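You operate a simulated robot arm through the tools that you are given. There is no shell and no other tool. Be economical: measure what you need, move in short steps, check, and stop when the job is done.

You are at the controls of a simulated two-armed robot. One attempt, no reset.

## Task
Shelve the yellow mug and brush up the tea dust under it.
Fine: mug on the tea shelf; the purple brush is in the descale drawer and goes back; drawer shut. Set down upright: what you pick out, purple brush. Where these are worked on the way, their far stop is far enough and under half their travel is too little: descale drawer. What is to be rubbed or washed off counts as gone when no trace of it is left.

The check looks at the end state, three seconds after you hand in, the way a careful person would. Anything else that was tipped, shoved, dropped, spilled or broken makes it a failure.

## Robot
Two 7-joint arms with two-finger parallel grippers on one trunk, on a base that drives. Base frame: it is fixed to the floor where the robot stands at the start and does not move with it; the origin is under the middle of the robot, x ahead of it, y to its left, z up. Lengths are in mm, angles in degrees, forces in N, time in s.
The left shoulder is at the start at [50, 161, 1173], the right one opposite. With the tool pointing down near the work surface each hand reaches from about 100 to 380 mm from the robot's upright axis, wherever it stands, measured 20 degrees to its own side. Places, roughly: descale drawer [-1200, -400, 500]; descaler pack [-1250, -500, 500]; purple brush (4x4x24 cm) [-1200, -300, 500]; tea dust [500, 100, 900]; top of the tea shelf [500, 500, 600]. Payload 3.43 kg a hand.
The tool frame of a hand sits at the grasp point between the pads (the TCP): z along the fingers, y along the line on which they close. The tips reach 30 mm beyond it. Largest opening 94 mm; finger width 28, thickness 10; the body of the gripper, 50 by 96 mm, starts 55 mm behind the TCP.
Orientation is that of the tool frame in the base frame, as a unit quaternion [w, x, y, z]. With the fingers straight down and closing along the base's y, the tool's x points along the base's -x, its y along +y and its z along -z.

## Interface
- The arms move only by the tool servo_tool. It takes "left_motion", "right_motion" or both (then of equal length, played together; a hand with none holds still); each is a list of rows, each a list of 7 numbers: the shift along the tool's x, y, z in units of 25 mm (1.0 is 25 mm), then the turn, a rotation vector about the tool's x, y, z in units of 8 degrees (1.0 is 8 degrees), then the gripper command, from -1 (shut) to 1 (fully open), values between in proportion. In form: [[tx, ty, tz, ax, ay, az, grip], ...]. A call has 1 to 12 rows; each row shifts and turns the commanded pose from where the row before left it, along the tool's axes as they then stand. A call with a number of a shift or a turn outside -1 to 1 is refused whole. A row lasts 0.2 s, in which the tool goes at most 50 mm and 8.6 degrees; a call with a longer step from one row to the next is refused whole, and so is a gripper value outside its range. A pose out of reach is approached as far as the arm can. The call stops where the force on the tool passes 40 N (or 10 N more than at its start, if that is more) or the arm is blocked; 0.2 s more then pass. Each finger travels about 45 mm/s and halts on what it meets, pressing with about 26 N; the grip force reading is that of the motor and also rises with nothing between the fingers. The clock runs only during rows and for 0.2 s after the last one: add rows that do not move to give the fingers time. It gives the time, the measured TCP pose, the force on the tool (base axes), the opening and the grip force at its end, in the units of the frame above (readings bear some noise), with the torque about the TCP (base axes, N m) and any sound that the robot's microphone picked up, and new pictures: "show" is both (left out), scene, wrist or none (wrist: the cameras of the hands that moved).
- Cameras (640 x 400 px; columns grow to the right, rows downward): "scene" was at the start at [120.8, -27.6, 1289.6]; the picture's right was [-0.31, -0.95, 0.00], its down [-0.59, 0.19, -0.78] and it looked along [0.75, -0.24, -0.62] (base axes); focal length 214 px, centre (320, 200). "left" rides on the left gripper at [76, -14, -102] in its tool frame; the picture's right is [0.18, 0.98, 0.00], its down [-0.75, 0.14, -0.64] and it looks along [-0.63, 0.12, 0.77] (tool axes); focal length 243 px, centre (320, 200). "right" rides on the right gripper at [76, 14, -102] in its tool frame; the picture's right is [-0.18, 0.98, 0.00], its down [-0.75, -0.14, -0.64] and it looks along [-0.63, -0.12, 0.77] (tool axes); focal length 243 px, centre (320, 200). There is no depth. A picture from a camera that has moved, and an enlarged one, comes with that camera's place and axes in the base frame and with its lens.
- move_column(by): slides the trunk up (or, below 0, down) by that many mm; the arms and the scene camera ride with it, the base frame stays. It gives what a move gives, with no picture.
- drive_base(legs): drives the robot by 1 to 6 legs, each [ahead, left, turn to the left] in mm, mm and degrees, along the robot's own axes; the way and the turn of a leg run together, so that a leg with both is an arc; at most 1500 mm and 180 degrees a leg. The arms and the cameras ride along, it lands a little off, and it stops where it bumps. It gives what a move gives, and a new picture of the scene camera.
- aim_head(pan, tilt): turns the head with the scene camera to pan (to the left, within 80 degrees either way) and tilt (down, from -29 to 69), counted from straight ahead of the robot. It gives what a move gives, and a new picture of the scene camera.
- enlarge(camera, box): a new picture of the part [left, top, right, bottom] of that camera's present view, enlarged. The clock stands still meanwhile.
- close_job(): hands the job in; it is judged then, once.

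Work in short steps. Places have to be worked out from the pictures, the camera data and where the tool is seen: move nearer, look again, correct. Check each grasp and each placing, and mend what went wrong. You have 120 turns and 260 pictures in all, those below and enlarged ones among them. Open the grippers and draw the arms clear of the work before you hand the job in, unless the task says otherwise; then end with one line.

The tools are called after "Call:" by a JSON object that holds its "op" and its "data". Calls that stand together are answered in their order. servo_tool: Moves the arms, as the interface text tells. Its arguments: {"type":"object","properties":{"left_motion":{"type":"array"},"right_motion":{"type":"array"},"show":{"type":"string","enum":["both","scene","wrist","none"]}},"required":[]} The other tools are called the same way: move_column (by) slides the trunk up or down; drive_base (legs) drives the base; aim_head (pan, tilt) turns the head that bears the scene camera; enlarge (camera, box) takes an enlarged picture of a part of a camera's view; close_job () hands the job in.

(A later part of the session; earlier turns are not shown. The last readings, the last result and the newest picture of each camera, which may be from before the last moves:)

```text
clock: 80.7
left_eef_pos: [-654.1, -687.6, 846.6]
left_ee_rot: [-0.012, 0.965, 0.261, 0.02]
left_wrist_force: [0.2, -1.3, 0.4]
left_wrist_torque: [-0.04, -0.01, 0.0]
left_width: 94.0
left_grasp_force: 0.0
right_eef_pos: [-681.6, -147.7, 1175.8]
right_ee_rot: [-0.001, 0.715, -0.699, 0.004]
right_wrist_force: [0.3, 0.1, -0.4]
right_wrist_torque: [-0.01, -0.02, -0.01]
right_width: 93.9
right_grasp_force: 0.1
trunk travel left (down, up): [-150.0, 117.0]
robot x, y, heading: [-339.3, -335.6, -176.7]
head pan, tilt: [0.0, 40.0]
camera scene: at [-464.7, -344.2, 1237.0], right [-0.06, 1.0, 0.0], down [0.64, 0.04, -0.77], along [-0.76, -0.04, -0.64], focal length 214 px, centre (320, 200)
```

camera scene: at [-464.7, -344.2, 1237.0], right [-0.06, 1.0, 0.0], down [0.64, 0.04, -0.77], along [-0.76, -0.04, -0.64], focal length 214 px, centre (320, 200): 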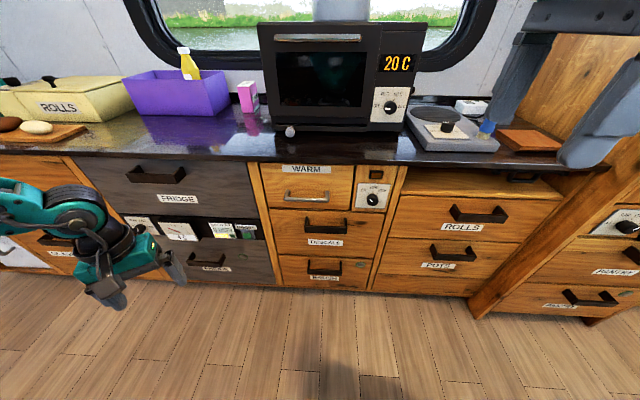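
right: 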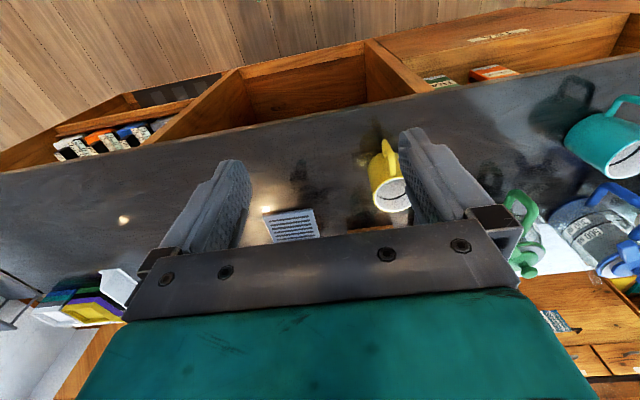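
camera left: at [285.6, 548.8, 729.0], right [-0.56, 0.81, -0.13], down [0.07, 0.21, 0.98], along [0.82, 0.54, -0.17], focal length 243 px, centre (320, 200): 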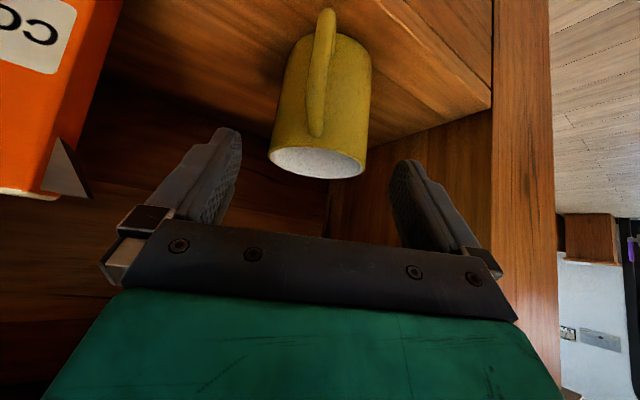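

Good. I'll straighten the heading, strafe left and go ahead 230.

Call:
{"op": "drive_base", "data": {"legs": [[0, 0, -3.2], [230, 130, 0]]}}

Call:
{"op": "move_column", "data": {"by": -150}}

Call:
{"op": "aim_head", "data": {"pan": -15, "tilt": 45}}

```text
clock: 83.0
left_eef_pos: [-913.6, -797.1, 847.1]
left_ee_rot: [-0.01, 0.973, 0.23, 0.02]
left_wrist_force: [-0.2, -0.9, -0.4]
left_wrist_torque: [-0.02, 0.0, -0.01]
left_width: 93.9
left_grasp_force: 0.0
right_eef_pos: [-905.3, -256.0, 1175.6]
right_ee_rot: [0.0, -0.695, 0.719, -0.004]
right_wrist_force: [0.0, -0.4, 0.3]
right_wrist_torque: [0.03, 0.0, -0.02]
right_width: 93.9
right_grasp_force: 0.0
trunk travel left (down, up): [-150.0, 117.0]
robot x, y, heading: [-574.4, -465.1, 179.6]
head pan, tilt: [0.0, 40.0]
camera scene: at [-700.9, -466.2, 1236.9], right [0.01, 1.0, 0.0], down [0.64, 0.0, -0.77], along [-0.77, 0.0, -0.64], focal length 214 px, centre (320, 200)
```

scene: 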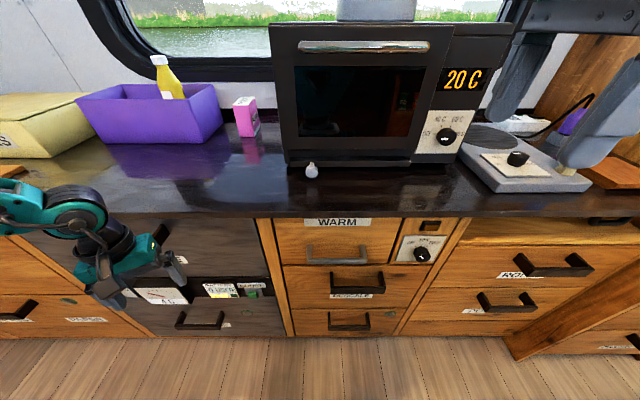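

```text
clock: 84.7
left_eef_pos: [-911.8, -795.6, 698.2]
left_ee_rot: [-0.011, 0.973, 0.23, 0.02]
left_wrist_force: [0.2, -0.1, -0.9]
left_wrist_torque: [0.01, -0.01, -0.01]
left_width: 94.0
left_grasp_force: 0.0
right_eef_pos: [-904.7, -255.0, 1026.4]
right_ee_rot: [0.001, -0.694, 0.72, -0.005]
right_wrist_force: [-0.1, -0.6, 0.5]
right_wrist_torque: [-0.03, -0.01, -0.01]
right_width: 94.2
right_grasp_force: 0.0
trunk travel left (down, up): [0.0, 267.0]
robot x, y, heading: [-573.3, -468.3, 179.9]
head pan, tilt: [0.0, 40.0]
```

```text
clock: 85.5
left_eef_pos: [-911.9, -796.5, 697.1]
left_ee_rot: [-0.011, 0.973, 0.23, 0.019]
left_wrist_force: [0.2, -0.1, 0.6]
left_wrist_torque: [-0.03, 0.02, 0.0]
left_width: 93.7
left_grasp_force: 0.0
right_eef_pos: [-904.3, -255.0, 1025.1]
right_ee_rot: [0.0, -0.694, 0.72, -0.003]
right_wrist_force: [-1.6, -0.4, 0.6]
right_wrist_torque: [0.03, -0.02, -0.01]
right_width: 94.1
right_grasp_force: 0.0
trunk travel left (down, up): [0.0, 267.0]
robot x, y, heading: [-573.8, -466.5, 179.5]
head pan, tilt: [-15.0, 45.0]
camera scene: at [-693.9, -445.0, 1079.8], right [0.26, 0.96, 0.0], down [0.68, -0.19, -0.71], along [-0.68, 0.19, -0.71], focal length 214 px, centre (320, 200)
```

scene: 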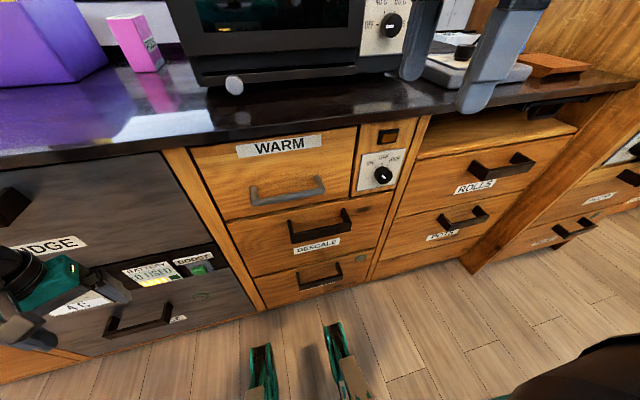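

I'll zoom on the handle to triangulate.

Call:
{"op": "enlarge", "data": {"camera": "scene", "box": [220, 170, 420, 295]}}

```text
3.20 times, centred on (320, 232) of scene
camera zoom: at [-693.9, -445.0, 1079.8], right [0.26, 0.96, 0.0], down [0.68, -0.19, -0.71], along [-0.68, 0.19, -0.71], focal length 686 px, centre (320, 96)
```

zoom: 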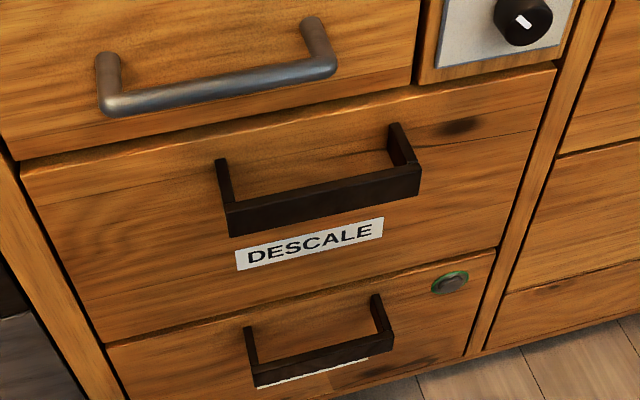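

The handle bar is at about x=-1010, y −431…−275, z≈625–653, with the face near −1055. The WARM handle above calls for a tilted approach, so I'll tilt the right hand 35° forward and half close it.

Call:
{"op": "servo_tool", "data": {"right_motion": [[0, 0, 0, -0.875, 0, 0, 0.06], [0, 0, 0, -0.875, 0, 0, 0.06], [0, 0, 0, -0.875, 0, 0, 0.06], [0, 0, 0, -0.875, 0, 0, 0.06], [0, 0, 0, -0.875, 0, 0, 0.06]], "show": "none"}}

Call:
{"op": "servo_tool", "data": {"right_motion": [[0.33, -0.45, 0.94, 0, 0, 0, 0.06], [0.33, -0.45, 0.94, 0, 0, 0, 0.06], [0.33, -0.45, 0.94, 0, 0, 0, 0.06], [0.33, -0.45, 0.94, 0, 0, 0, 0.06], [0.33, -0.45, 0.94, 0, 0, 0, 0.06], [0.33, -0.45, 0.94, 0, 0, 0, 0.06], [0.33, -0.45, 0.94, 0, 0, 0, 0.06], [0.33, -0.45, 0.94, 0, 0, 0, 0.06], [0.33, -0.45, 0.94, 0, 0, 0, 0.06], [0.33, -0.45, 0.94, 0, 0, 0, 0.06], [0.33, -0.45, 0.94, 0, 0, 0, 0.06], [0, 0, 0, 0, 0, 0, 0.06]], "show": "both"}}

```text
clock: 86.7
left_eef_pos: [-911.4, -795.5, 697.8]
left_ee_rot: [-0.011, 0.973, 0.23, 0.021]
left_wrist_force: [0.5, 0.8, 0.7]
left_wrist_torque: [0.03, -0.01, 0.02]
left_width: 94.1
left_grasp_force: 0.1
right_eef_pos: [-903.7, -256.0, 1025.6]
right_ee_rot: [-0.209, -0.661, 0.688, 0.214]
right_wrist_force: [0.2, -0.1, -0.3]
right_wrist_torque: [-0.04, 0.02, 0.05]
right_width: 50.1
right_grasp_force: 0.1
trunk travel left (down, up): [0.0, 267.0]
robot x, y, heading: [-575.7, -467.7, 179.7]
head pan, tilt: [-15.0, 45.0]
```

```text
clock: 89.3
left_eef_pos: [-911.5, -796.3, 697.5]
left_ee_rot: [-0.011, 0.973, 0.231, 0.019]
left_wrist_force: [-0.4, 0.2, -0.6]
left_wrist_torque: [0.01, -0.04, 0.05]
left_width: 93.9
left_grasp_force: 0.0
right_eef_pos: [-956.6, -346.8, 745.5]
right_ee_rot: [-0.208, -0.662, 0.688, 0.212]
right_wrist_force: [-0.3, 0.3, -0.1]
right_wrist_torque: [0.0, 0.0, 0.0]
right_width: 49.8
right_grasp_force: 0.0
right hand out of reach, approached as far as the arm can: row 6
trunk travel left (down, up): [0.0, 267.0]
robot x, y, heading: [-577.3, -466.1, 179.7]
head pan, tilt: [-15.0, 45.0]
camera scene: at [-693.9, -444.9, 1079.8], right [0.26, 0.96, 0.0], down [0.68, -0.19, -0.71], along [-0.68, 0.19, -0.71], focal length 214 px, centre (320, 200)
camera right: at [-911.8, -424.1, 837.4], right [-0.8, 0.22, 0.56], down [0.51, 0.74, 0.44], along [-0.31, 0.64, -0.7], focal length 243 px, centre (320, 200)
```

scene: 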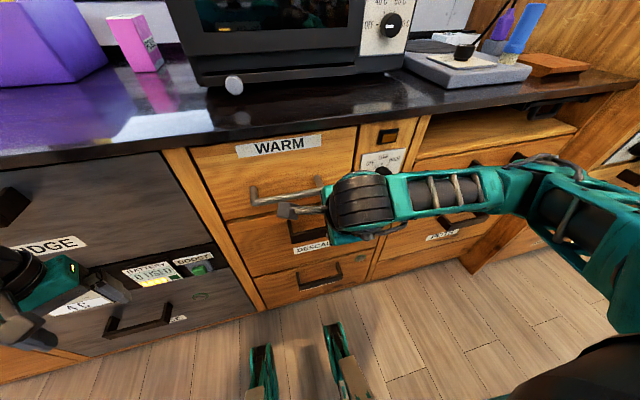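
right: 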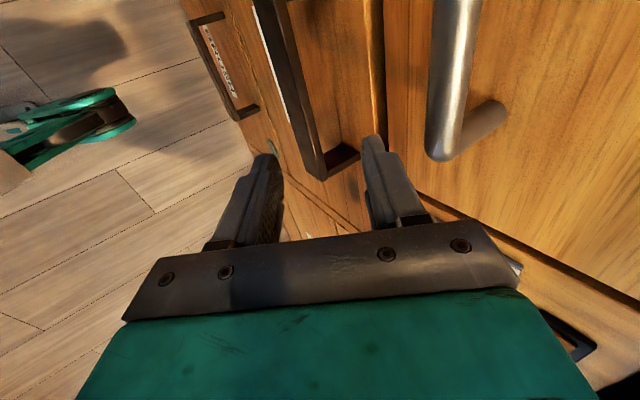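

The wrist view confirms the bar at x≈−1005, z≈648. I'll advance half way and check alignment.

Call:
{"op": "servo_tool", "data": {"right_motion": [[0, -0.36, 0.5, 0, 0, 0, 0.06], [0, -0.36, 0.5, 0, 0, 0, 0.06], [0, 0, 0.6, 0, 0, 0, 0.06], [0, 0, 0.6, 0, 0, 0, 0.06], [0, 0, 0, 0, 0, 0, 0.06]], "show": "both"}}

```text
clock: 90.5
left_eef_pos: [-911.4, -796.4, 696.2]
left_ee_rot: [-0.011, 0.973, 0.229, 0.02]
left_wrist_force: [-0.1, 0.2, 0.4]
left_wrist_torque: [0.01, 0.01, 0.0]
left_width: 94.1
left_grasp_force: 0.0
right_eef_pos: [-973.1, -346.3, 688.3]
right_ee_rot: [-0.209, -0.662, 0.688, 0.212]
right_wrist_force: [-0.2, -0.2, 0.0]
right_wrist_torque: [-0.02, 0.0, 0.02]
right_width: 49.8
right_grasp_force: 0.0
trunk travel left (down, up): [0.0, 267.0]
robot x, y, heading: [-574.0, -469.6, 179.6]
head pan, tilt: [-15.0, 45.0]
camera scene: at [-693.9, -444.9, 1079.8], right [0.26, 0.96, 0.0], down [0.68, -0.19, -0.71], along [-0.68, 0.19, -0.71], focal length 214 px, centre (320, 200)
camera right: at [-928.8, -423.2, 780.4], right [-0.8, 0.22, 0.56], down [0.51, 0.74, 0.44], along [-0.31, 0.64, -0.7], focal length 243 px, centre (320, 200)
```

scene: 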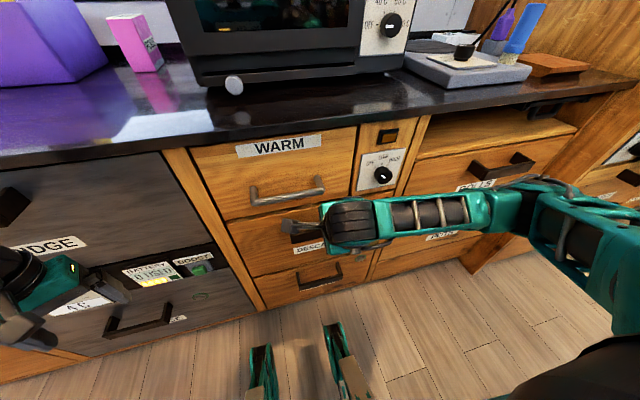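
right: 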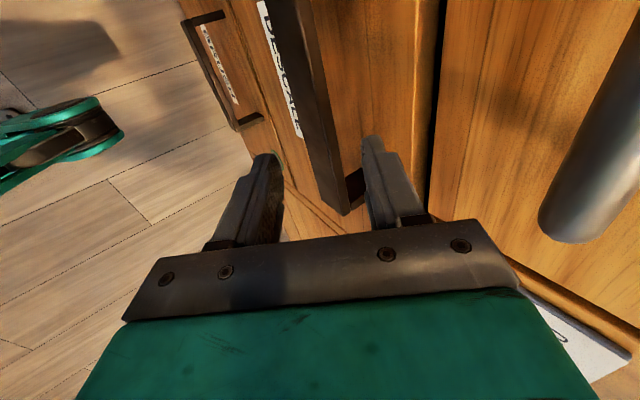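

The bar lies between the fingers. I'll advance 46 mm.

Call:
{"op": "servo_tool", "data": {"right_motion": [[0, 0, 0.46, 0, 0, 0, 0.06], [0, 0, 0.46, 0, 0, 0, 0.06], [0, 0, 0.46, 0, 0, 0, 0.06], [0, 0, 0.46, 0, 0, 0, 0.06], [0, 0, 0, 0, 0, 0, 0.06]], "show": "wrist"}}

```text
clock: 91.7
left_eef_pos: [-911.2, -796.3, 696.0]
left_ee_rot: [-0.01, 0.973, 0.23, 0.02]
left_wrist_force: [-0.5, 0.1, 0.2]
left_wrist_torque: [0.02, 0.01, 0.02]
left_width: 94.2
left_grasp_force: 0.1
right_eef_pos: [-998.3, -344.3, 650.5]
right_ee_rot: [-0.208, -0.662, 0.688, 0.212]
right_wrist_force: [-0.5, -0.2, 0.0]
right_wrist_torque: [0.01, -0.01, -0.01]
right_width: 50.0
right_grasp_force: 0.0
trunk travel left (down, up): [0.0, 267.0]
robot x, y, heading: [-577.7, -464.7, 179.8]
head pan, tilt: [-15.0, 45.0]
camera right: at [-954.5, -421.7, 742.3], right [-0.8, 0.22, 0.56], down [0.51, 0.74, 0.44], along [-0.32, 0.64, -0.7], focal length 243 px, centre (320, 200)
```

right: 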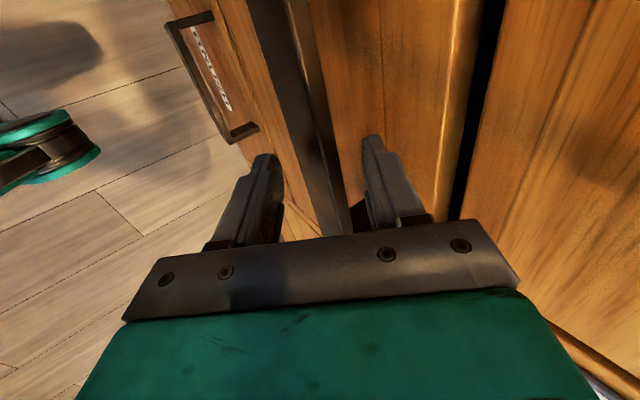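

The bar is straddled; closing.

Call:
{"op": "servo_tool", "data": {"right_motion": [[0, 0, 0, 0, 0, 0, -0.3], [0, 0, 0, 0, 0, 0, -1], [0, 0, 0, 0, 0, 0, -1], [0, 0, 0, 0, 0, 0, -1], [0, 0, 0, 0, 0, 0, -1]], "show": "wrist"}}

```text
clock: 92.9
left_eef_pos: [-911.8, -796.2, 696.9]
left_ee_rot: [-0.011, 0.973, 0.229, 0.02]
left_wrist_force: [-0.2, 0.5, -1.0]
left_wrist_torque: [-0.01, -0.02, 0.03]
left_width: 94.0
left_grasp_force: 0.1
right_eef_pos: [-998.5, -345.7, 650.8]
right_ee_rot: [-0.207, -0.663, 0.687, 0.212]
right_wrist_force: [2.2, 1.5, 0.3]
right_wrist_torque: [0.67, -1.36, 1.34]
right_width: 28.6
right_grasp_force: 44.9
trunk travel left (down, up): [0.0, 267.0]
robot x, y, heading: [-575.7, -465.7, 179.7]
head pan, tilt: [-15.0, 45.0]
camera right: at [-954.0, -421.8, 742.0], right [-0.8, 0.21, 0.56], down [0.51, 0.74, 0.45], along [-0.31, 0.64, -0.7], focal length 243 px, centre (320, 200)
```

right: 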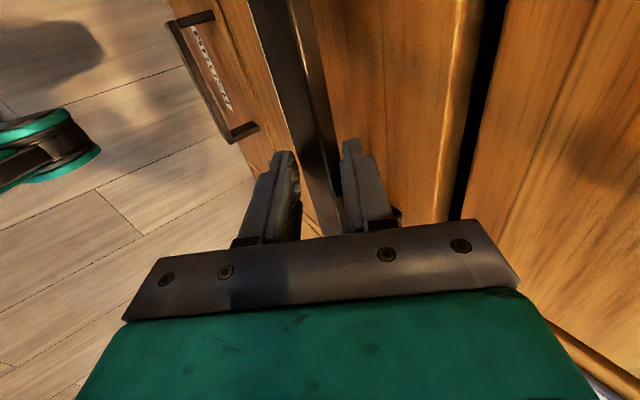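

Gripped (28.6 mm). I'll pull by driving back 120 mm.

Call:
{"op": "drive_base", "data": {"legs": [[-120, 0, 0]]}}

```text
clock: 94.2
left_eef_pos: [-792.6, -796.5, 697.0]
left_ee_rot: [-0.011, 0.973, 0.23, 0.019]
left_wrist_force: [0.4, 0.0, 0.2]
left_wrist_torque: [0.06, 0.01, -0.01]
left_width: 93.9
left_grasp_force: 0.1
right_eef_pos: [-879.8, -345.0, 650.3]
right_ee_rot: [-0.206, -0.661, 0.689, 0.212]
right_wrist_force: [1.7, 3.5, 1.0]
right_wrist_torque: [0.46, -1.5, 1.24]
right_width: 28.4
right_grasp_force: 45.0
trunk travel left (down, up): [0.0, 267.0]
robot x, y, heading: [-455.9, -463.0, 179.5]
head pan, tilt: [-15.0, 45.0]
camera scene: at [-575.2, -445.5, 1079.8], right [0.27, 0.96, 0.0], down [0.68, -0.19, -0.71], along [-0.68, 0.19, -0.71], focal length 214 px, centre (320, 200)
```

scene: 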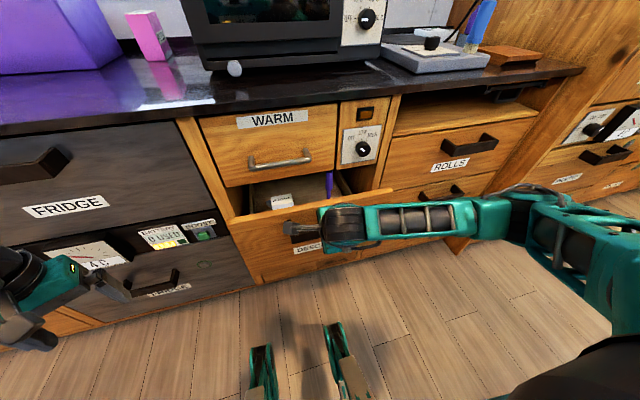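

It opens, with the contents visible. I'll pull 130 mm more.

Call:
{"op": "drive_base", "data": {"legs": [[-130, 0, 0]]}}

Call:
{"op": "enlarge", "data": {"camera": "scene", "box": [180, 130, 420, 280]}}

```text
clock: 95.4
left_eef_pos: [-662.2, -798.9, 697.8]
left_ee_rot: [-0.011, 0.973, 0.231, 0.019]
left_wrist_force: [-0.1, 0.8, 0.8]
left_wrist_torque: [-0.03, 0.0, -0.05]
left_width: 94.0
left_grasp_force: 0.0
right_eef_pos: [-750.6, -344.0, 650.8]
right_ee_rot: [-0.207, -0.661, 0.689, 0.214]
right_wrist_force: [2.9, 16.1, 9.3]
right_wrist_torque: [0.32, -1.51, 1.17]
right_width: 28.1
right_grasp_force: 45.4
trunk travel left (down, up): [0.0, 267.0]
robot x, y, heading: [-322.5, -466.1, 179.8]
head pan, tilt: [-15.0, 45.0]
camera scene: at [-444.6, -445.9, 1079.9], right [0.26, 0.96, 0.0], down [0.68, -0.19, -0.71], along [-0.68, 0.19, -0.71], focal length 214 px, centre (320, 200)
```

scene: 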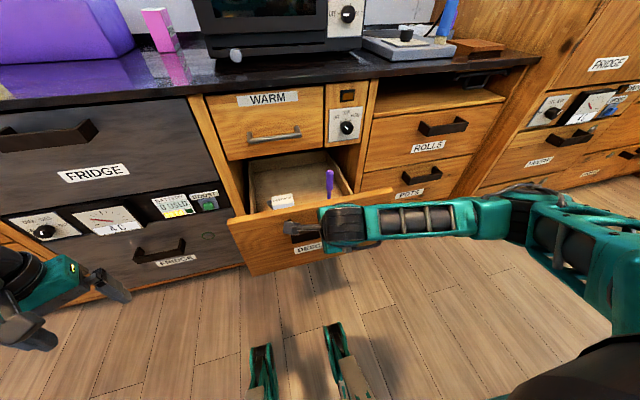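

```text
2.67 times, centred on (300, 205) of scene
camera zoom: at [-444.6, -445.9, 1079.9], right [0.26, 0.96, 0.0], down [0.68, -0.19, -0.71], along [-0.68, 0.19, -0.71], focal length 572 px, centre (373, 187)
```

zoom: 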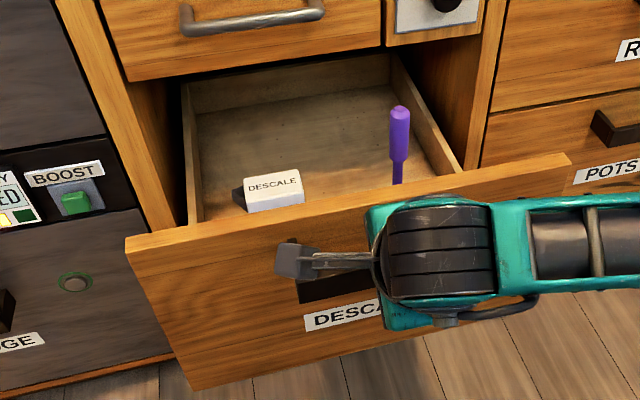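

The drawer is open ~248 mm, and the purple brush stands upright at its back right. I'll release the handle and retreat along the tool axis.

Call:
{"op": "servo_tool", "data": {"right_motion": [[0, 0, 0, 0, 0, 0, 0.06], [0, 0, 0, 0, 0, 0, 0.06], [0, 0, 0, 0, 0, 0, 0.06], [0, 0, -0.6, 0, 0, 0, 0.06], [0, 0, -0.8, 0, 0, 0, 0.06], [0, 0, -0.9, 0, 0, 0, 0.06], [0, 0, -0.9, 0, 0, 0, 0.06], [0, 0, -0.9, 0, 0, 0, 0.06], [0, 0, -0.9, 0, 0, 0, 0.06], [0, 0, -0.9, 0, 0, 0, 0.06]], "show": "both"}}

```text
clock: 97.6
left_eef_pos: [-662.5, -798.4, 697.1]
left_ee_rot: [-0.011, 0.973, 0.231, 0.02]
left_wrist_force: [-0.3, 0.0, 1.1]
left_wrist_torque: [0.01, 0.0, 0.0]
left_width: 94.1
left_grasp_force: 0.0
right_eef_pos: [-669.7, -350.4, 772.2]
right_ee_rot: [-0.204, -0.662, 0.689, 0.214]
right_wrist_force: [0.4, -1.0, 0.4]
right_wrist_torque: [-0.01, 0.02, 0.02]
right_width: 49.8
right_grasp_force: 0.0
right hand out of reach, approached as far as the arm can: row 10
trunk travel left (down, up): [0.0, 267.0]
robot x, y, heading: [-320.8, -467.3, 179.7]
head pan, tilt: [-15.0, 45.0]
camera scene: at [-445.0, -446.5, 1079.7], right [0.26, 0.96, 0.0], down [0.68, -0.19, -0.71], along [-0.68, 0.19, -0.71], focal length 214 px, centre (320, 200)
camera right: at [-626.0, -426.7, 863.6], right [-0.8, 0.21, 0.56], down [0.51, 0.73, 0.45], along [-0.31, 0.64, -0.7], focal length 243 px, centre (320, 200)
```

scene: 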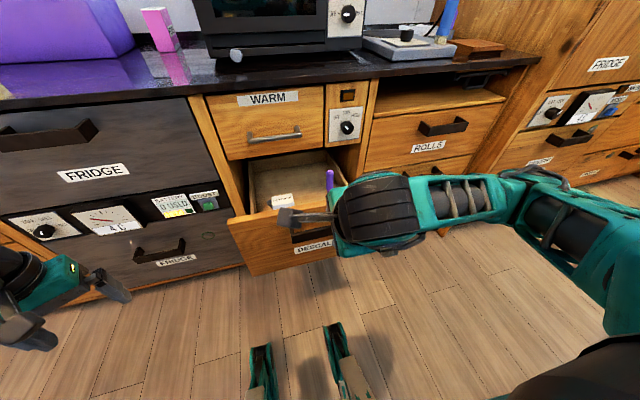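
right: 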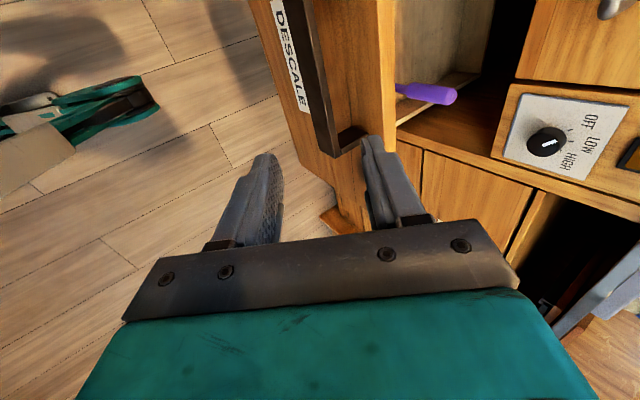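

Triangulated brush top: about (−1000,−257,634). I'll rotate the right hand back so it closes sideways, tilted 30° forward.

Call:
{"op": "servo_tool", "data": {"right_motion": [[0, 0, 0, 0.875, 0, 0, 1], [0, 0, 0, 0.875, 0, 0, 1], [0, 0, 0, 0.875, 0, 0, 1], [0, 0, 0, 0.875, 0, 0, 1], [0, 0, 0, 0.875, 0, 0, 1], [0, 0, 0, 0, 0, -1, 1], [0, 0, 0, 0, 0, -1, 1], [0, 0, 0, 0, 0, -1, 1], [0, 0, 0, 0, 0, -1, 1], [0, 0, 0, 0, 0, -1, 1], [0, 0, 0, 0, 0, -1, 1]], "show": "none"}}

Call:
{"op": "servo_tool", "data": {"right_motion": [[0, 0, 0, 0, 0, -1, 1], [0, 0, 0, 0, 0, -1, 1], [0, 0, 0, 0, 0, -1, 1], [0, 0, 0, 0, 0, -1, 1], [0, 0, 0, 0, 0, -1, 1], [0, 0, 0, 0, 0, -0.25, 1], [0, 0, 0, 0, -0.9375, 0, 1], [0, 0, 0, 0, -0.9375, 0, 1], [0, 0, 0, 0, -0.9375, 0, 1], [0, 0, 0, 0, -0.9375, 0, 1]], "show": "none"}}

Call:
{"op": "drive_base", "data": {"legs": [[150, -86, 0]]}}

Call:
{"op": "enlarge", "data": {"camera": "right", "box": [0, 0, 640, 400]}}

```text
clock: 100.0
left_eef_pos: [-662.6, -797.8, 697.7]
left_ee_rot: [-0.012, 0.973, 0.231, 0.02]
left_wrist_force: [-0.3, 0.3, -0.5]
left_wrist_torque: [0.02, 0.03, 0.0]
left_width: 93.9
left_grasp_force: 0.0
right_eef_pos: [-669.1, -350.3, 771.8]
right_ee_rot: [-0.001, 0.927, -0.375, 0.005]
right_wrist_force: [0.5, 0.5, 0.0]
right_wrist_torque: [-0.01, -0.01, 0.02]
right_width: 93.9
right_grasp_force: 0.1
trunk travel left (down, up): [0.0, 267.0]
robot x, y, heading: [-326.3, -466.9, 179.9]
head pan, tilt: [-15.0, 45.0]
```

```text
clock: 102.2
left_eef_pos: [-662.0, -798.1, 697.5]
left_ee_rot: [-0.012, 0.973, 0.231, 0.02]
left_wrist_force: [0.3, 1.3, 0.7]
left_wrist_torque: [-0.01, 0.0, 0.01]
left_width: 94.0
left_grasp_force: 0.0
right_eef_pos: [-670.0, -350.7, 772.3]
right_ee_rot: [-0.004, 0.967, -0.019, -0.256]
right_wrist_force: [-0.2, 0.6, 0.1]
right_wrist_torque: [-0.02, 0.02, -0.03]
right_width: 94.1
right_grasp_force: 0.1
trunk travel left (down, up): [0.0, 267.0]
robot x, y, heading: [-324.6, -471.8, 179.8]
head pan, tilt: [-15.0, 45.0]
```

```text
clock: 103.7
left_eef_pos: [-816.0, -709.1, 696.8]
left_ee_rot: [-0.011, 0.973, 0.23, 0.019]
left_wrist_force: [0.3, 0.2, 0.4]
left_wrist_torque: [0.01, -0.01, 0.0]
left_width: 93.9
left_grasp_force: 0.1
right_eef_pos: [-822.7, -260.8, 770.8]
right_ee_rot: [-0.005, 0.967, -0.019, -0.255]
right_wrist_force: [0.2, 0.4, 0.0]
right_wrist_torque: [-0.02, -0.02, -0.02]
right_width: 94.2
right_grasp_force: 0.0
trunk travel left (down, up): [0.0, 267.0]
robot x, y, heading: [-478.9, -378.4, 179.5]
head pan, tilt: [-15.0, 45.0]
camera scene: at [-598.1, -358.4, 1079.7], right [0.27, 0.96, 0.0], down [0.68, -0.19, -0.71], along [-0.68, 0.19, -0.71], focal length 214 px, centre (320, 200)
```

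scene: 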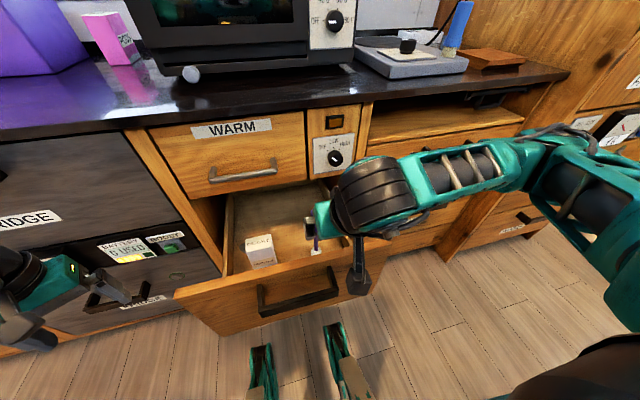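

```text
1.00 times, centred on (320, 200) of right
camera zoom: at [-705.4, -280.1, 822.2], right [-0.2, -0.98, 0.09], down [-0.33, 0.15, 0.93], along [-0.92, 0.16, -0.36], focal length 243 px, centre (320, 200)
```

zoom: 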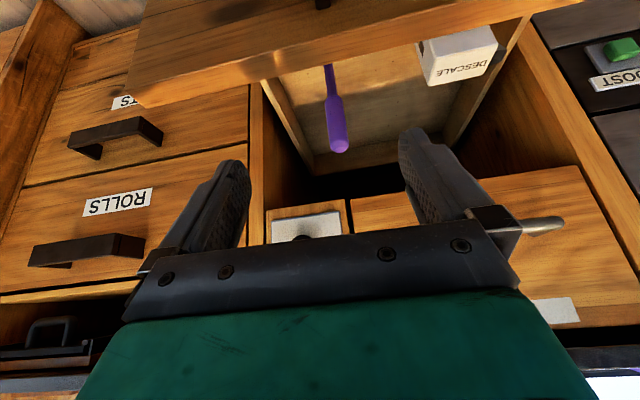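

Brush axis confirmed at about (−1000,−261). I'll drive 70 closer, then go to a standoff.

Call:
{"op": "drive_base", "data": {"legs": [[70, 0, 0]]}}

Call:
{"op": "servo_tool", "data": {"right_motion": [[-0.05, 0, 0.81, 0, 0, 0, 1], [-0.05, 0, 0.81, 0, 0, 0, 1], [-0.05, 0, 0.81, 0, 0, 0, 1], [-0.05, 0, 0.81, 0, 0, 0, 1], [-0.05, 0, 0.81, 0, 0, 0, 1], [-0.05, 0, 0.81, 0, 0, 0, 1], [0, 0, 0, 0, 0, 0, 1]], "show": "both"}}

```text
clock: 104.7
left_eef_pos: [-885.3, -708.0, 697.6]
left_ee_rot: [-0.01, 0.973, 0.229, 0.02]
left_wrist_force: [-0.4, -0.1, -0.8]
left_wrist_torque: [0.0, -0.01, 0.0]
left_width: 94.0
left_grasp_force: 0.1
right_eef_pos: [-892.4, -261.1, 771.5]
right_ee_rot: [-0.005, 0.967, -0.021, -0.255]
right_wrist_force: [-0.1, 0.4, -0.2]
right_wrist_torque: [0.0, -0.02, 0.0]
right_width: 94.1
right_grasp_force: 0.1
trunk travel left (down, up): [0.0, 267.0]
robot x, y, heading: [-549.2, -380.6, 179.3]
head pan, tilt: [-15.0, 45.0]
camera scene: at [-667.5, -357.7, 1079.7], right [0.27, 0.96, 0.0], down [0.68, -0.19, -0.71], along [-0.68, 0.19, -0.71], focal length 214 px, centre (320, 200)
```

scene: 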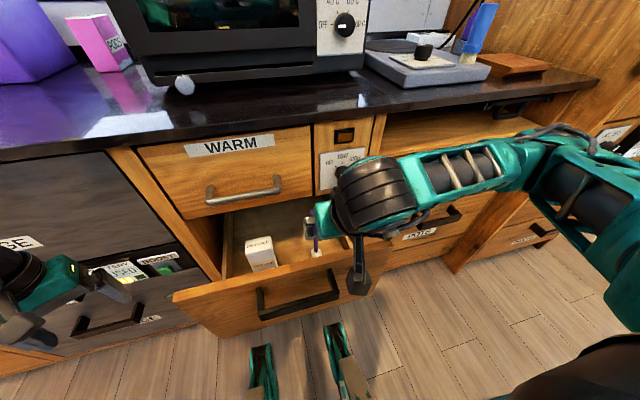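

```text
clock: 106.3
left_eef_pos: [-886.4, -707.3, 696.0]
left_ee_rot: [-0.011, 0.973, 0.229, 0.021]
left_wrist_force: [0.2, -0.2, 0.0]
left_wrist_torque: [-0.02, 0.0, 0.01]
left_width: 93.9
left_grasp_force: 0.0
right_eef_pos: [-958.3, -257.0, 669.2]
right_ee_rot: [-0.005, 0.967, -0.02, -0.255]
right_wrist_force: [-0.5, 0.4, 0.0]
right_wrist_torque: [0.0, 0.01, -0.01]
right_width: 94.0
right_grasp_force: 0.0
trunk travel left (down, up): [0.0, 267.0]
robot x, y, heading: [-548.5, -375.1, 179.4]
head pan, tilt: [-15.0, 45.0]
camera scene: at [-667.5, -357.7, 1079.8], right [0.27, 0.96, 0.0], down [0.68, -0.19, -0.71], along [-0.68, 0.19, -0.71], focal length 214 px, centre (320, 200)
camera right: at [-841.1, -275.6, 720.1], right [-0.2, -0.98, 0.09], down [-0.33, 0.16, 0.93], along [-0.92, 0.16, -0.36], focal length 243 px, centre (320, 200)
```

scene: 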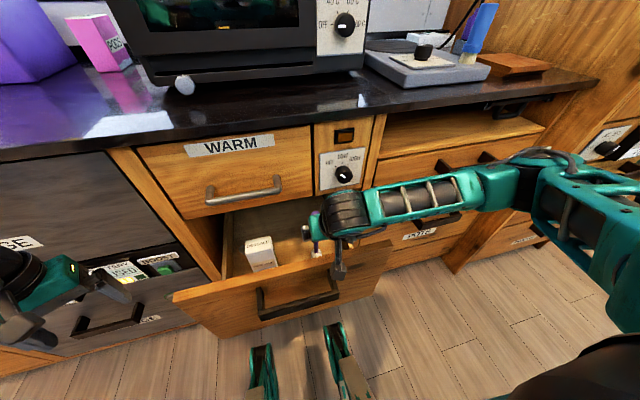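
right: 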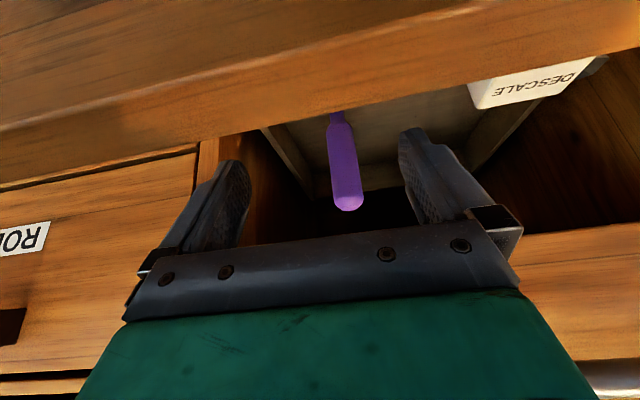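

The torso pushed the drawer part way shut: the handle is now at ≈−850 and the brush at ≈−1088. My right hand is inside the drawer, so I'll lower it slightly and drag the front back open while driving back.

Call:
{"op": "servo_tool", "data": {"right_motion": [[0.2, 0, 0.35, 0, 0, 0, -0.5], [0.2, 0, 0.35, 0, 0, 0, -0.5], [0, 0, 0, 0, 0, 0, -0.5]], "show": "none"}}

Call:
{"op": "drive_base", "data": {"legs": [[-160, 0, 0]]}}

```text
clock: 107.1
left_eef_pos: [-885.4, -708.2, 696.3]
left_ee_rot: [-0.011, 0.973, 0.228, 0.019]
left_wrist_force: [0.1, -0.5, 0.1]
left_wrist_torque: [-0.01, 0.01, 0.01]
left_width: 94.1
left_grasp_force: 0.1
right_eef_pos: [-957.0, -258.2, 648.3]
right_ee_rot: [-0.006, 0.967, -0.02, -0.254]
right_wrist_force: [0.3, -0.2, -0.6]
right_wrist_torque: [-0.01, -0.01, 0.02]
right_width: 23.6
right_grasp_force: 0.1
trunk travel left (down, up): [0.0, 267.0]
robot x, y, heading: [-547.9, -378.0, 179.8]
head pan, tilt: [-15.0, 45.0]
```

```text
clock: 108.6
left_eef_pos: [-725.8, -709.1, 696.9]
left_ee_rot: [-0.01, 0.973, 0.229, 0.02]
left_wrist_force: [0.3, -0.1, -0.2]
left_wrist_torque: [0.02, 0.04, 0.01]
left_width: 94.0
left_grasp_force: 0.1
right_eef_pos: [-796.3, -259.4, 649.4]
right_ee_rot: [-0.006, 0.967, -0.021, -0.254]
right_wrist_force: [-0.1, 0.6, -0.2]
right_wrist_torque: [-0.01, -0.02, -0.02]
right_width: 23.6
right_grasp_force: 0.1
trunk travel left (down, up): [0.0, 267.0]
robot x, y, heading: [-387.7, -380.5, 179.3]
head pan, tilt: [-15.0, 45.0]
camera scene: at [-507.0, -359.1, 1079.7], right [0.27, 0.96, 0.0], down [0.68, -0.19, -0.71], along [-0.68, 0.19, -0.71], focal length 214 px, centre (320, 200)
```

scene: 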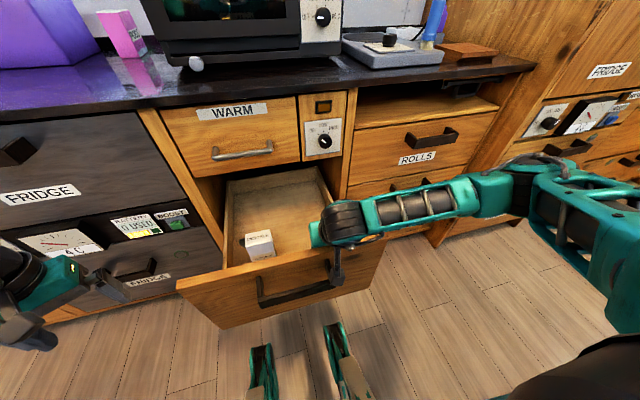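

The drawer is out again (handle ≈−700). I'll raise the right hand out of it and look.

Call:
{"op": "servo_tool", "data": {"right_motion": [[-0.5, 0, -0.86, 0, 0, 0, -0.5], [-0.5, 0, -0.86, 0, 0, 0, -0.5], [-0.5, 0, -0.86, 0, 0, 0, -0.5], [-0.5, 0, -0.86, 0, 0, 0, -0.5], [-0.5, 0, -0.86, 0, 0, 0, -0.5], [-0.5, 0, -0.86, 0, 0, 0, -0.5]], "show": "both"}}

```text
clock: 110.0
left_eef_pos: [-726.0, -710.0, 696.3]
left_ee_rot: [-0.01, 0.973, 0.229, 0.019]
left_wrist_force: [1.2, -0.8, 0.3]
left_wrist_torque: [0.01, 0.02, 0.04]
left_width: 94.2
left_grasp_force: 0.1
right_eef_pos: [-797.8, -260.3, 797.2]
right_ee_rot: [-0.005, 0.967, -0.019, -0.253]
right_wrist_force: [-0.7, -0.4, -0.1]
right_wrist_torque: [0.02, 0.0, -0.02]
right_width: 23.7
right_grasp_force: 0.2
trunk travel left (down, up): [0.0, 267.0]
robot x, y, heading: [-385.0, -378.7, 179.1]
head pan, tilt: [-15.0, 45.0]
camera scene: at [-507.0, -359.1, 1079.7], right [0.27, 0.96, 0.0], down [0.68, -0.19, -0.71], along [-0.68, 0.19, -0.71], focal length 214 px, centre (320, 200)
camera right: at [-680.7, -278.0, 848.5], right [-0.2, -0.98, 0.09], down [-0.33, 0.16, 0.93], along [-0.92, 0.16, -0.36], focal length 243 px, centre (320, 200)
```

scene: 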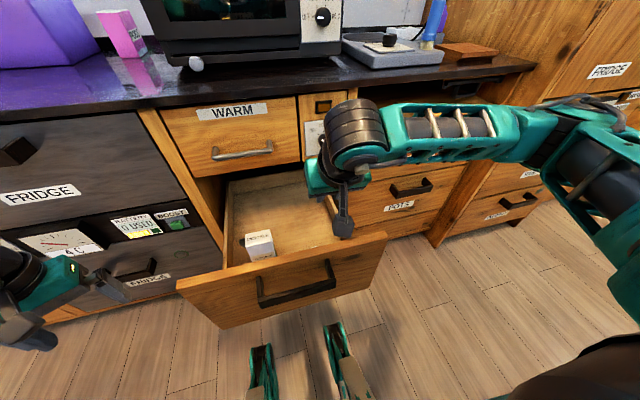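
right: 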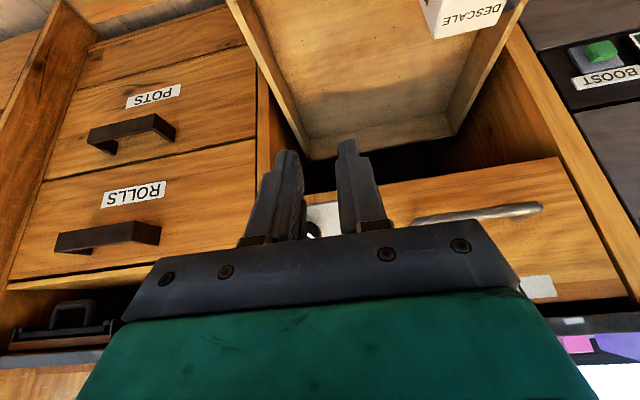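

The brush isn't visible in either view now. I'll move the hand aside and look into the drawer.

Call:
{"op": "servo_tool", "data": {"right_motion": [[0.3, -1, -0.5, 0, 0, 0, 1], [0.3, -1, -0.5, 0, 0, 0, 1], [0.3, -1, -0.5, 0, 0, 0, 1], [0.3, -1, -0.5, 0, 0, 0, 1], [0.3, -1, -0.5, 0, 0, 0, 1], [0.3, -1, -0.5, 0, 0, 0, 1], [0.3, -1, -0.5, 0, 0, 0, 1], [0.3, -1, -0.5, 0, 0, 0, 1]], "show": "none"}}

Call:
{"op": "move_column", "data": {"by": 200}}

Call:
{"op": "aim_head", "data": {"pan": 0, "tilt": 60}}

```text
clock: 111.8
left_eef_pos: [-726.3, -708.5, 697.9]
left_ee_rot: [-0.011, 0.973, 0.228, 0.02]
left_wrist_force: [-0.1, -0.5, 0.0]
left_wrist_torque: [-0.02, -0.01, 0.01]
left_width: 94.0
left_grasp_force: 0.1
right_eef_pos: [-723.1, -58.3, 861.4]
right_ee_rot: [-0.006, 0.967, -0.021, -0.254]
right_wrist_force: [-0.5, -0.5, -0.1]
right_wrist_torque: [-0.02, -0.01, 0.0]
right_width: 94.0
right_grasp_force: 0.0
right hand out of reach, approached as far as the arm can: row 4, 5, 6, 7, 8
trunk travel left (down, up): [0.0, 267.0]
robot x, y, heading: [-385.2, -381.1, 179.1]
head pan, tilt: [-15.0, 45.0]
```

```text
clock: 113.9
left_eef_pos: [-726.5, -709.4, 897.0]
left_ee_rot: [-0.011, 0.973, 0.229, 0.02]
left_wrist_force: [-0.5, -0.6, 0.4]
left_wrist_torque: [-0.01, -0.02, -0.01]
left_width: 94.0
left_grasp_force: 0.1
right_eef_pos: [-724.4, -56.9, 1060.6]
right_ee_rot: [-0.004, 0.967, -0.02, -0.254]
right_wrist_force: [0.3, 0.3, -0.3]
right_wrist_torque: [0.01, -0.03, -0.04]
right_width: 94.0
right_grasp_force: 0.0
trunk travel left (down, up): [-200.0, 67.0]
robot x, y, heading: [-388.9, -382.5, 179.3]
head pan, tilt: [-15.0, 45.0]
```

```text
clock: 114.7
left_eef_pos: [-727.1, -709.6, 896.1]
left_ee_rot: [-0.011, 0.973, 0.228, 0.019]
left_wrist_force: [-0.5, 0.4, -0.6]
left_wrist_torque: [0.0, 0.04, 0.01]
left_width: 94.2
left_grasp_force: 0.0
right_eef_pos: [-724.5, -56.2, 1062.4]
right_ee_rot: [-0.004, 0.967, -0.022, -0.255]
right_wrist_force: [-0.3, 0.0, 0.4]
right_wrist_torque: [-0.02, -0.01, -0.02]
right_width: 93.9
right_grasp_force: 0.0
trunk travel left (down, up): [-200.0, 67.0]
robot x, y, heading: [-384.3, -383.3, 179.3]
head pan, tilt: [0.0, 60.0]
camera scene: at [-495.4, -380.2, 1260.3], right [0.01, 1.0, 0.0], down [0.87, -0.01, -0.5], along [-0.5, 0.01, -0.87], focal length 214 px, centre (320, 200)
```

scene: 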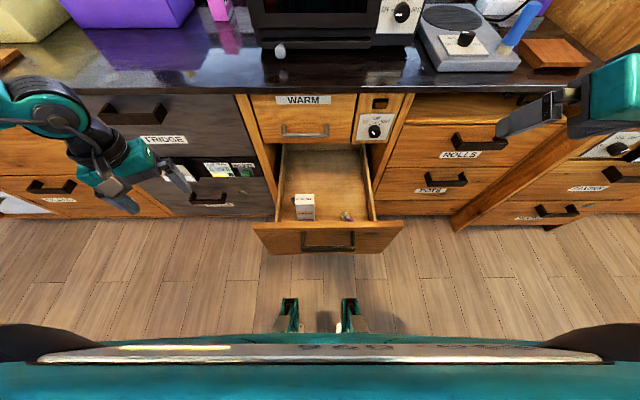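

Call:
{"op": "enlarge", "data": {"camera": "scene", "box": [250, 140, 410, 260]}}

```text
3.33 times, centred on (330, 200) of scene
camera zoom: at [-495.4, -380.2, 1260.3], right [0.01, 1.0, 0.0], down [0.87, -0.01, -0.5], along [-0.5, 0.01, -0.87], focal length 715 px, centre (287, 200)
```

zoom: 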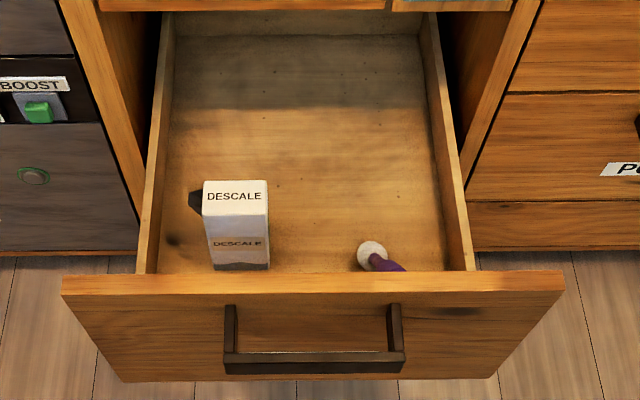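

The brush is now leaning towards the drawer's front-right corner, bristles at about (−912,−260). I'll get a view from the right wrist camera above.

Call:
{"op": "servo_tool", "data": {"right_motion": [[0, 0.97, 0, 0, 0.9375, 0, 1], [0, 0.97, 0, 0, 0.9375, 0, 1], [0, 0.97, 0, 0, 0.9375, 0, 1], [0, 0.97, 0, 0, 0.9375, 0, 1], [0, 0.97, 0, 0, 0, 0, 1], [0, 0.97, 0, 0, 0, 0, 1], [0, 0.97, 0, 0, 0, 0, 1]], "show": "none"}}

Call:
{"op": "move_column", "data": {"by": -100}}

Call:
{"op": "enlarge", "data": {"camera": "right", "box": [0, 0, 640, 400]}}

```text
clock: 116.3
left_eef_pos: [-727.2, -710.1, 896.5]
left_ee_rot: [-0.01, 0.973, 0.229, 0.021]
left_wrist_force: [-0.3, -0.3, 0.3]
left_wrist_torque: [0.0, 0.03, -0.05]
left_width: 93.9
left_grasp_force: 0.1
right_eef_pos: [-731.5, -227.6, 1063.4]
right_ee_rot: [-0.001, 1.0, -0.021, 0.005]
right_wrist_force: [-0.6, 0.2, -0.1]
right_wrist_torque: [-0.01, -0.01, -0.02]
right_width: 94.1
right_grasp_force: 0.1
trunk travel left (down, up): [-200.0, 67.0]
robot x, y, heading: [-392.0, -380.8, 179.4]
head pan, tilt: [0.0, 60.0]
```

```text
clock: 117.6
left_eef_pos: [-727.1, -709.0, 797.0]
left_ee_rot: [-0.011, 0.973, 0.228, 0.02]
left_wrist_force: [-0.1, -0.5, 0.2]
left_wrist_torque: [-0.02, 0.01, 0.02]
left_width: 94.0
left_grasp_force: 0.1
right_eef_pos: [-731.3, -227.5, 962.9]
right_ee_rot: [0.002, 1.0, -0.022, 0.005]
right_wrist_force: [-0.1, 0.3, 0.0]
right_wrist_torque: [-0.02, 0.01, 0.03]
right_width: 93.9
right_grasp_force: 0.1
trunk travel left (down, up): [-100.0, 167.0]
robot x, y, heading: [-387.7, -377.8, 179.7]
head pan, tilt: [0.0, 60.0]
```

```text
1.00 times, centred on (320, 200) of right
camera zoom: at [-656.3, -244.1, 1065.1], right [-0.23, -0.97, 0.0], down [-0.75, 0.17, 0.63], along [-0.62, 0.14, -0.77], focal length 243 px, centre (320, 200)
```

zoom: 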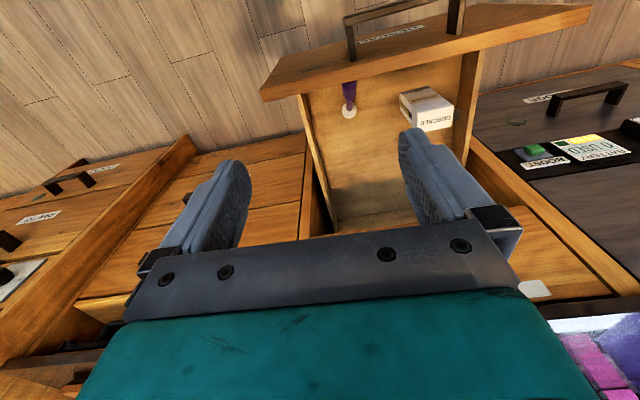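

The view is blocked by the front panel. I'll pitch the hand so its camera looks straight down, and move it ahead.

Call:
{"op": "servo_tool", "data": {"right_motion": [[-0.8, 0, 0, 0, 0, 0, 1], [-0.8, 0, 0, 0, 0, 0, 1], [-0.8, 0, 0, 0, 0, 0, 1], [0, 0, 0, 0, 0.95, 0, 1], [0, 0, 0, 0, 0.95, 0, 1], [0, 0, 0, 0, 0.95, 0, 1], [0, 0, 0, 0, 0.95, 0, 1], [0, 0, 0, 0, 0.95, 0, 1]], "show": "wrist"}}

```text
clock: 119.4
left_eef_pos: [-726.6, -707.5, 797.4]
left_ee_rot: [-0.01, 0.973, 0.229, 0.02]
left_wrist_force: [-0.5, 0.7, 0.1]
left_wrist_torque: [0.0, 0.01, 0.02]
left_width: 93.6
left_grasp_force: 0.1
right_eef_pos: [-791.2, -224.2, 963.3]
right_ee_rot: [0.007, 0.943, -0.02, 0.331]
right_wrist_force: [0.3, -1.4, -0.8]
right_wrist_torque: [-0.02, -0.02, -0.01]
right_width: 94.1
right_grasp_force: 0.0
trunk travel left (down, up): [-100.0, 167.0]
robot x, y, heading: [-383.5, -380.1, 179.3]
head pan, tilt: [0.0, 60.0]
camera right: at [-795.8, -238.1, 1089.3], right [-0.19, -0.98, -0.11], down [-0.98, 0.18, 0.03], along [-0.01, 0.12, -0.99], focal length 243 px, centre (320, 200)
```

right: 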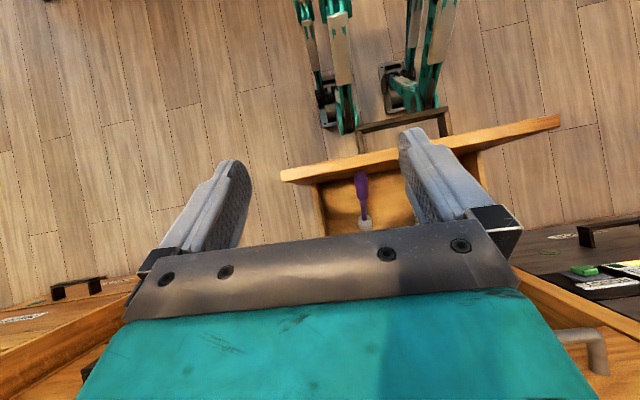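

Call:
{"op": "enlarge", "data": {"camera": "right", "box": [280, 100, 480, 240]}}

```text
2.86 times, centred on (380, 170) of right
camera zoom: at [-795.8, -238.1, 1089.3], right [-0.19, -0.98, -0.11], down [-0.98, 0.18, 0.03], along [-0.01, 0.12, -0.99], focal length 693 px, centre (149, 286)
```

zoom: 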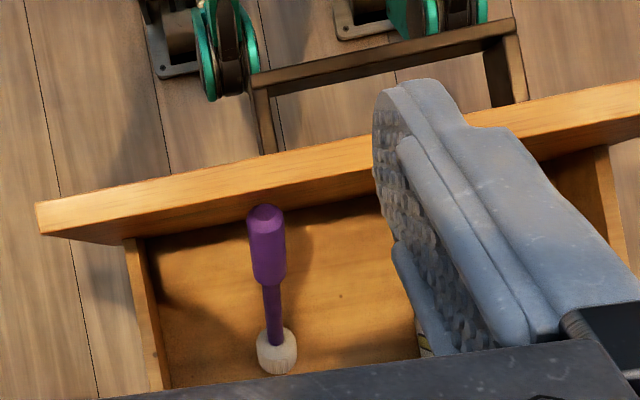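

The brush leans 33° with its top (≈−765,−269,595) against the front panel. Gripping it at the top from above with the hand pitched back ~20° clears the panel, so I'll set that pose and descend.

Call:
{"op": "servo_tool", "data": {"right_motion": [[0, 0.6, 0, 0, -0.75, 0, 0.3], [0, 0.6, 0, 0, -0.75, 0, 0.3], [0, 0.56, 0, 0, -0.75, 0, 0.3], [0, 0, 0, 0, 0, 0, 0.3]], "show": "none"}}

Call:
{"op": "move_column", "data": {"by": -100}}

Call:
{"op": "servo_tool", "data": {"right_motion": [[-0.34, 0, 0.94, 0, 0, 0, 0.3], [-0.34, 0, 0.94, 0, 0, 0, 0.3], [-0.34, 0, 0.94, 0, 0, 0, 0.3], [-0.34, 0, 0.94, 0, 0, 0, 0.3], [-0.34, 0, 0.94, 0, 0, 0, 0.3], [0, 0, 0, 0, 0, 0, 0.3]], "show": "both"}}

```text
clock: 120.4
left_eef_pos: [-725.6, -709.1, 796.8]
left_ee_rot: [-0.011, 0.973, 0.228, 0.02]
left_wrist_force: [-0.2, 0.4, -0.9]
left_wrist_torque: [-0.03, 0.0, -0.02]
left_width: 94.1
left_grasp_force: 0.1
right_eef_pos: [-793.7, -267.7, 962.6]
right_ee_rot: [0.004, 0.984, -0.02, 0.178]
right_wrist_force: [0.1, -0.6, 0.1]
right_wrist_torque: [-0.01, 0.0, 0.0]
right_width: 60.9
right_grasp_force: 0.1
trunk travel left (down, up): [-100.0, 167.0]
robot x, y, heading: [-391.0, -381.2, 179.2]
head pan, tilt: [0.0, 60.0]
```

```text
clock: 121.8
left_eef_pos: [-726.1, -709.9, 697.3]
left_ee_rot: [-0.011, 0.973, 0.229, 0.02]
left_wrist_force: [-0.4, -0.1, -0.3]
left_wrist_torque: [-0.03, 0.0, 0.03]
left_width: 94.3
left_grasp_force: 0.1
right_eef_pos: [-794.1, -268.1, 861.3]
right_ee_rot: [0.004, 0.984, -0.021, 0.178]
right_wrist_force: [-0.4, -0.4, 0.3]
right_wrist_torque: [0.01, -0.03, -0.05]
right_width: 61.2
right_grasp_force: 0.0
trunk travel left (down, up): [0.0, 267.0]
robot x, y, heading: [-385.0, -378.0, 179.4]
head pan, tilt: [0.0, 60.0]
```

```text
clock: 123.2
left_eef_pos: [-726.5, -709.8, 697.1]
left_ee_rot: [-0.011, 0.973, 0.228, 0.02]
left_wrist_force: [0.2, -0.8, -0.6]
left_wrist_torque: [-0.02, 0.03, -0.02]
left_width: 94.0
left_grasp_force: 0.2
right_eef_pos: [-792.1, -268.2, 736.8]
right_ee_rot: [0.005, 0.984, -0.021, 0.179]
right_wrist_force: [-0.5, 0.8, 0.8]
right_wrist_torque: [-0.03, 0.0, 0.0]
right_width: 61.0
right_grasp_force: 0.1
trunk travel left (down, up): [0.0, 267.0]
robot x, y, heading: [-386.4, -382.1, 179.5]
head pan, tilt: [0.0, 60.0]
camera scene: at [-495.4, -380.2, 1060.3], right [0.01, 1.0, 0.0], down [0.87, -0.01, -0.5], along [-0.5, 0.01, -0.87], focal length 214 px, centre (320, 200)
camera right: at [-755.7, -283.0, 858.4], right [-0.21, -0.97, -0.06], down [-0.92, 0.18, 0.34], along [-0.32, 0.13, -0.94], focal length 243 px, centre (320, 200)
```

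scene: 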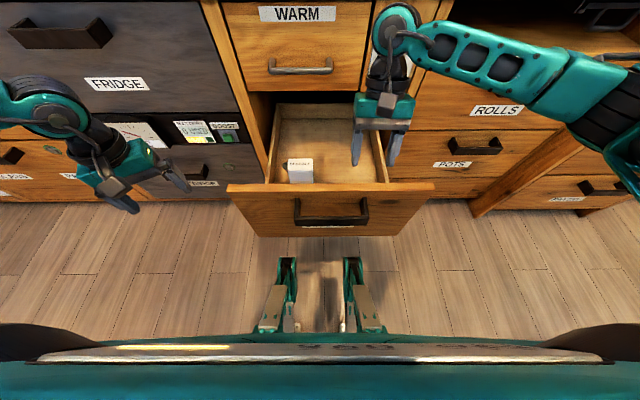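
right: 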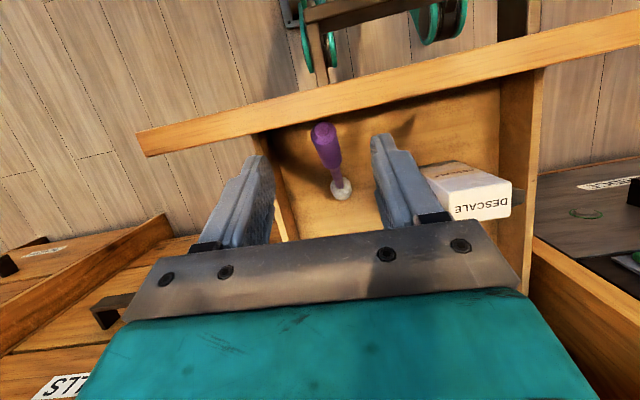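

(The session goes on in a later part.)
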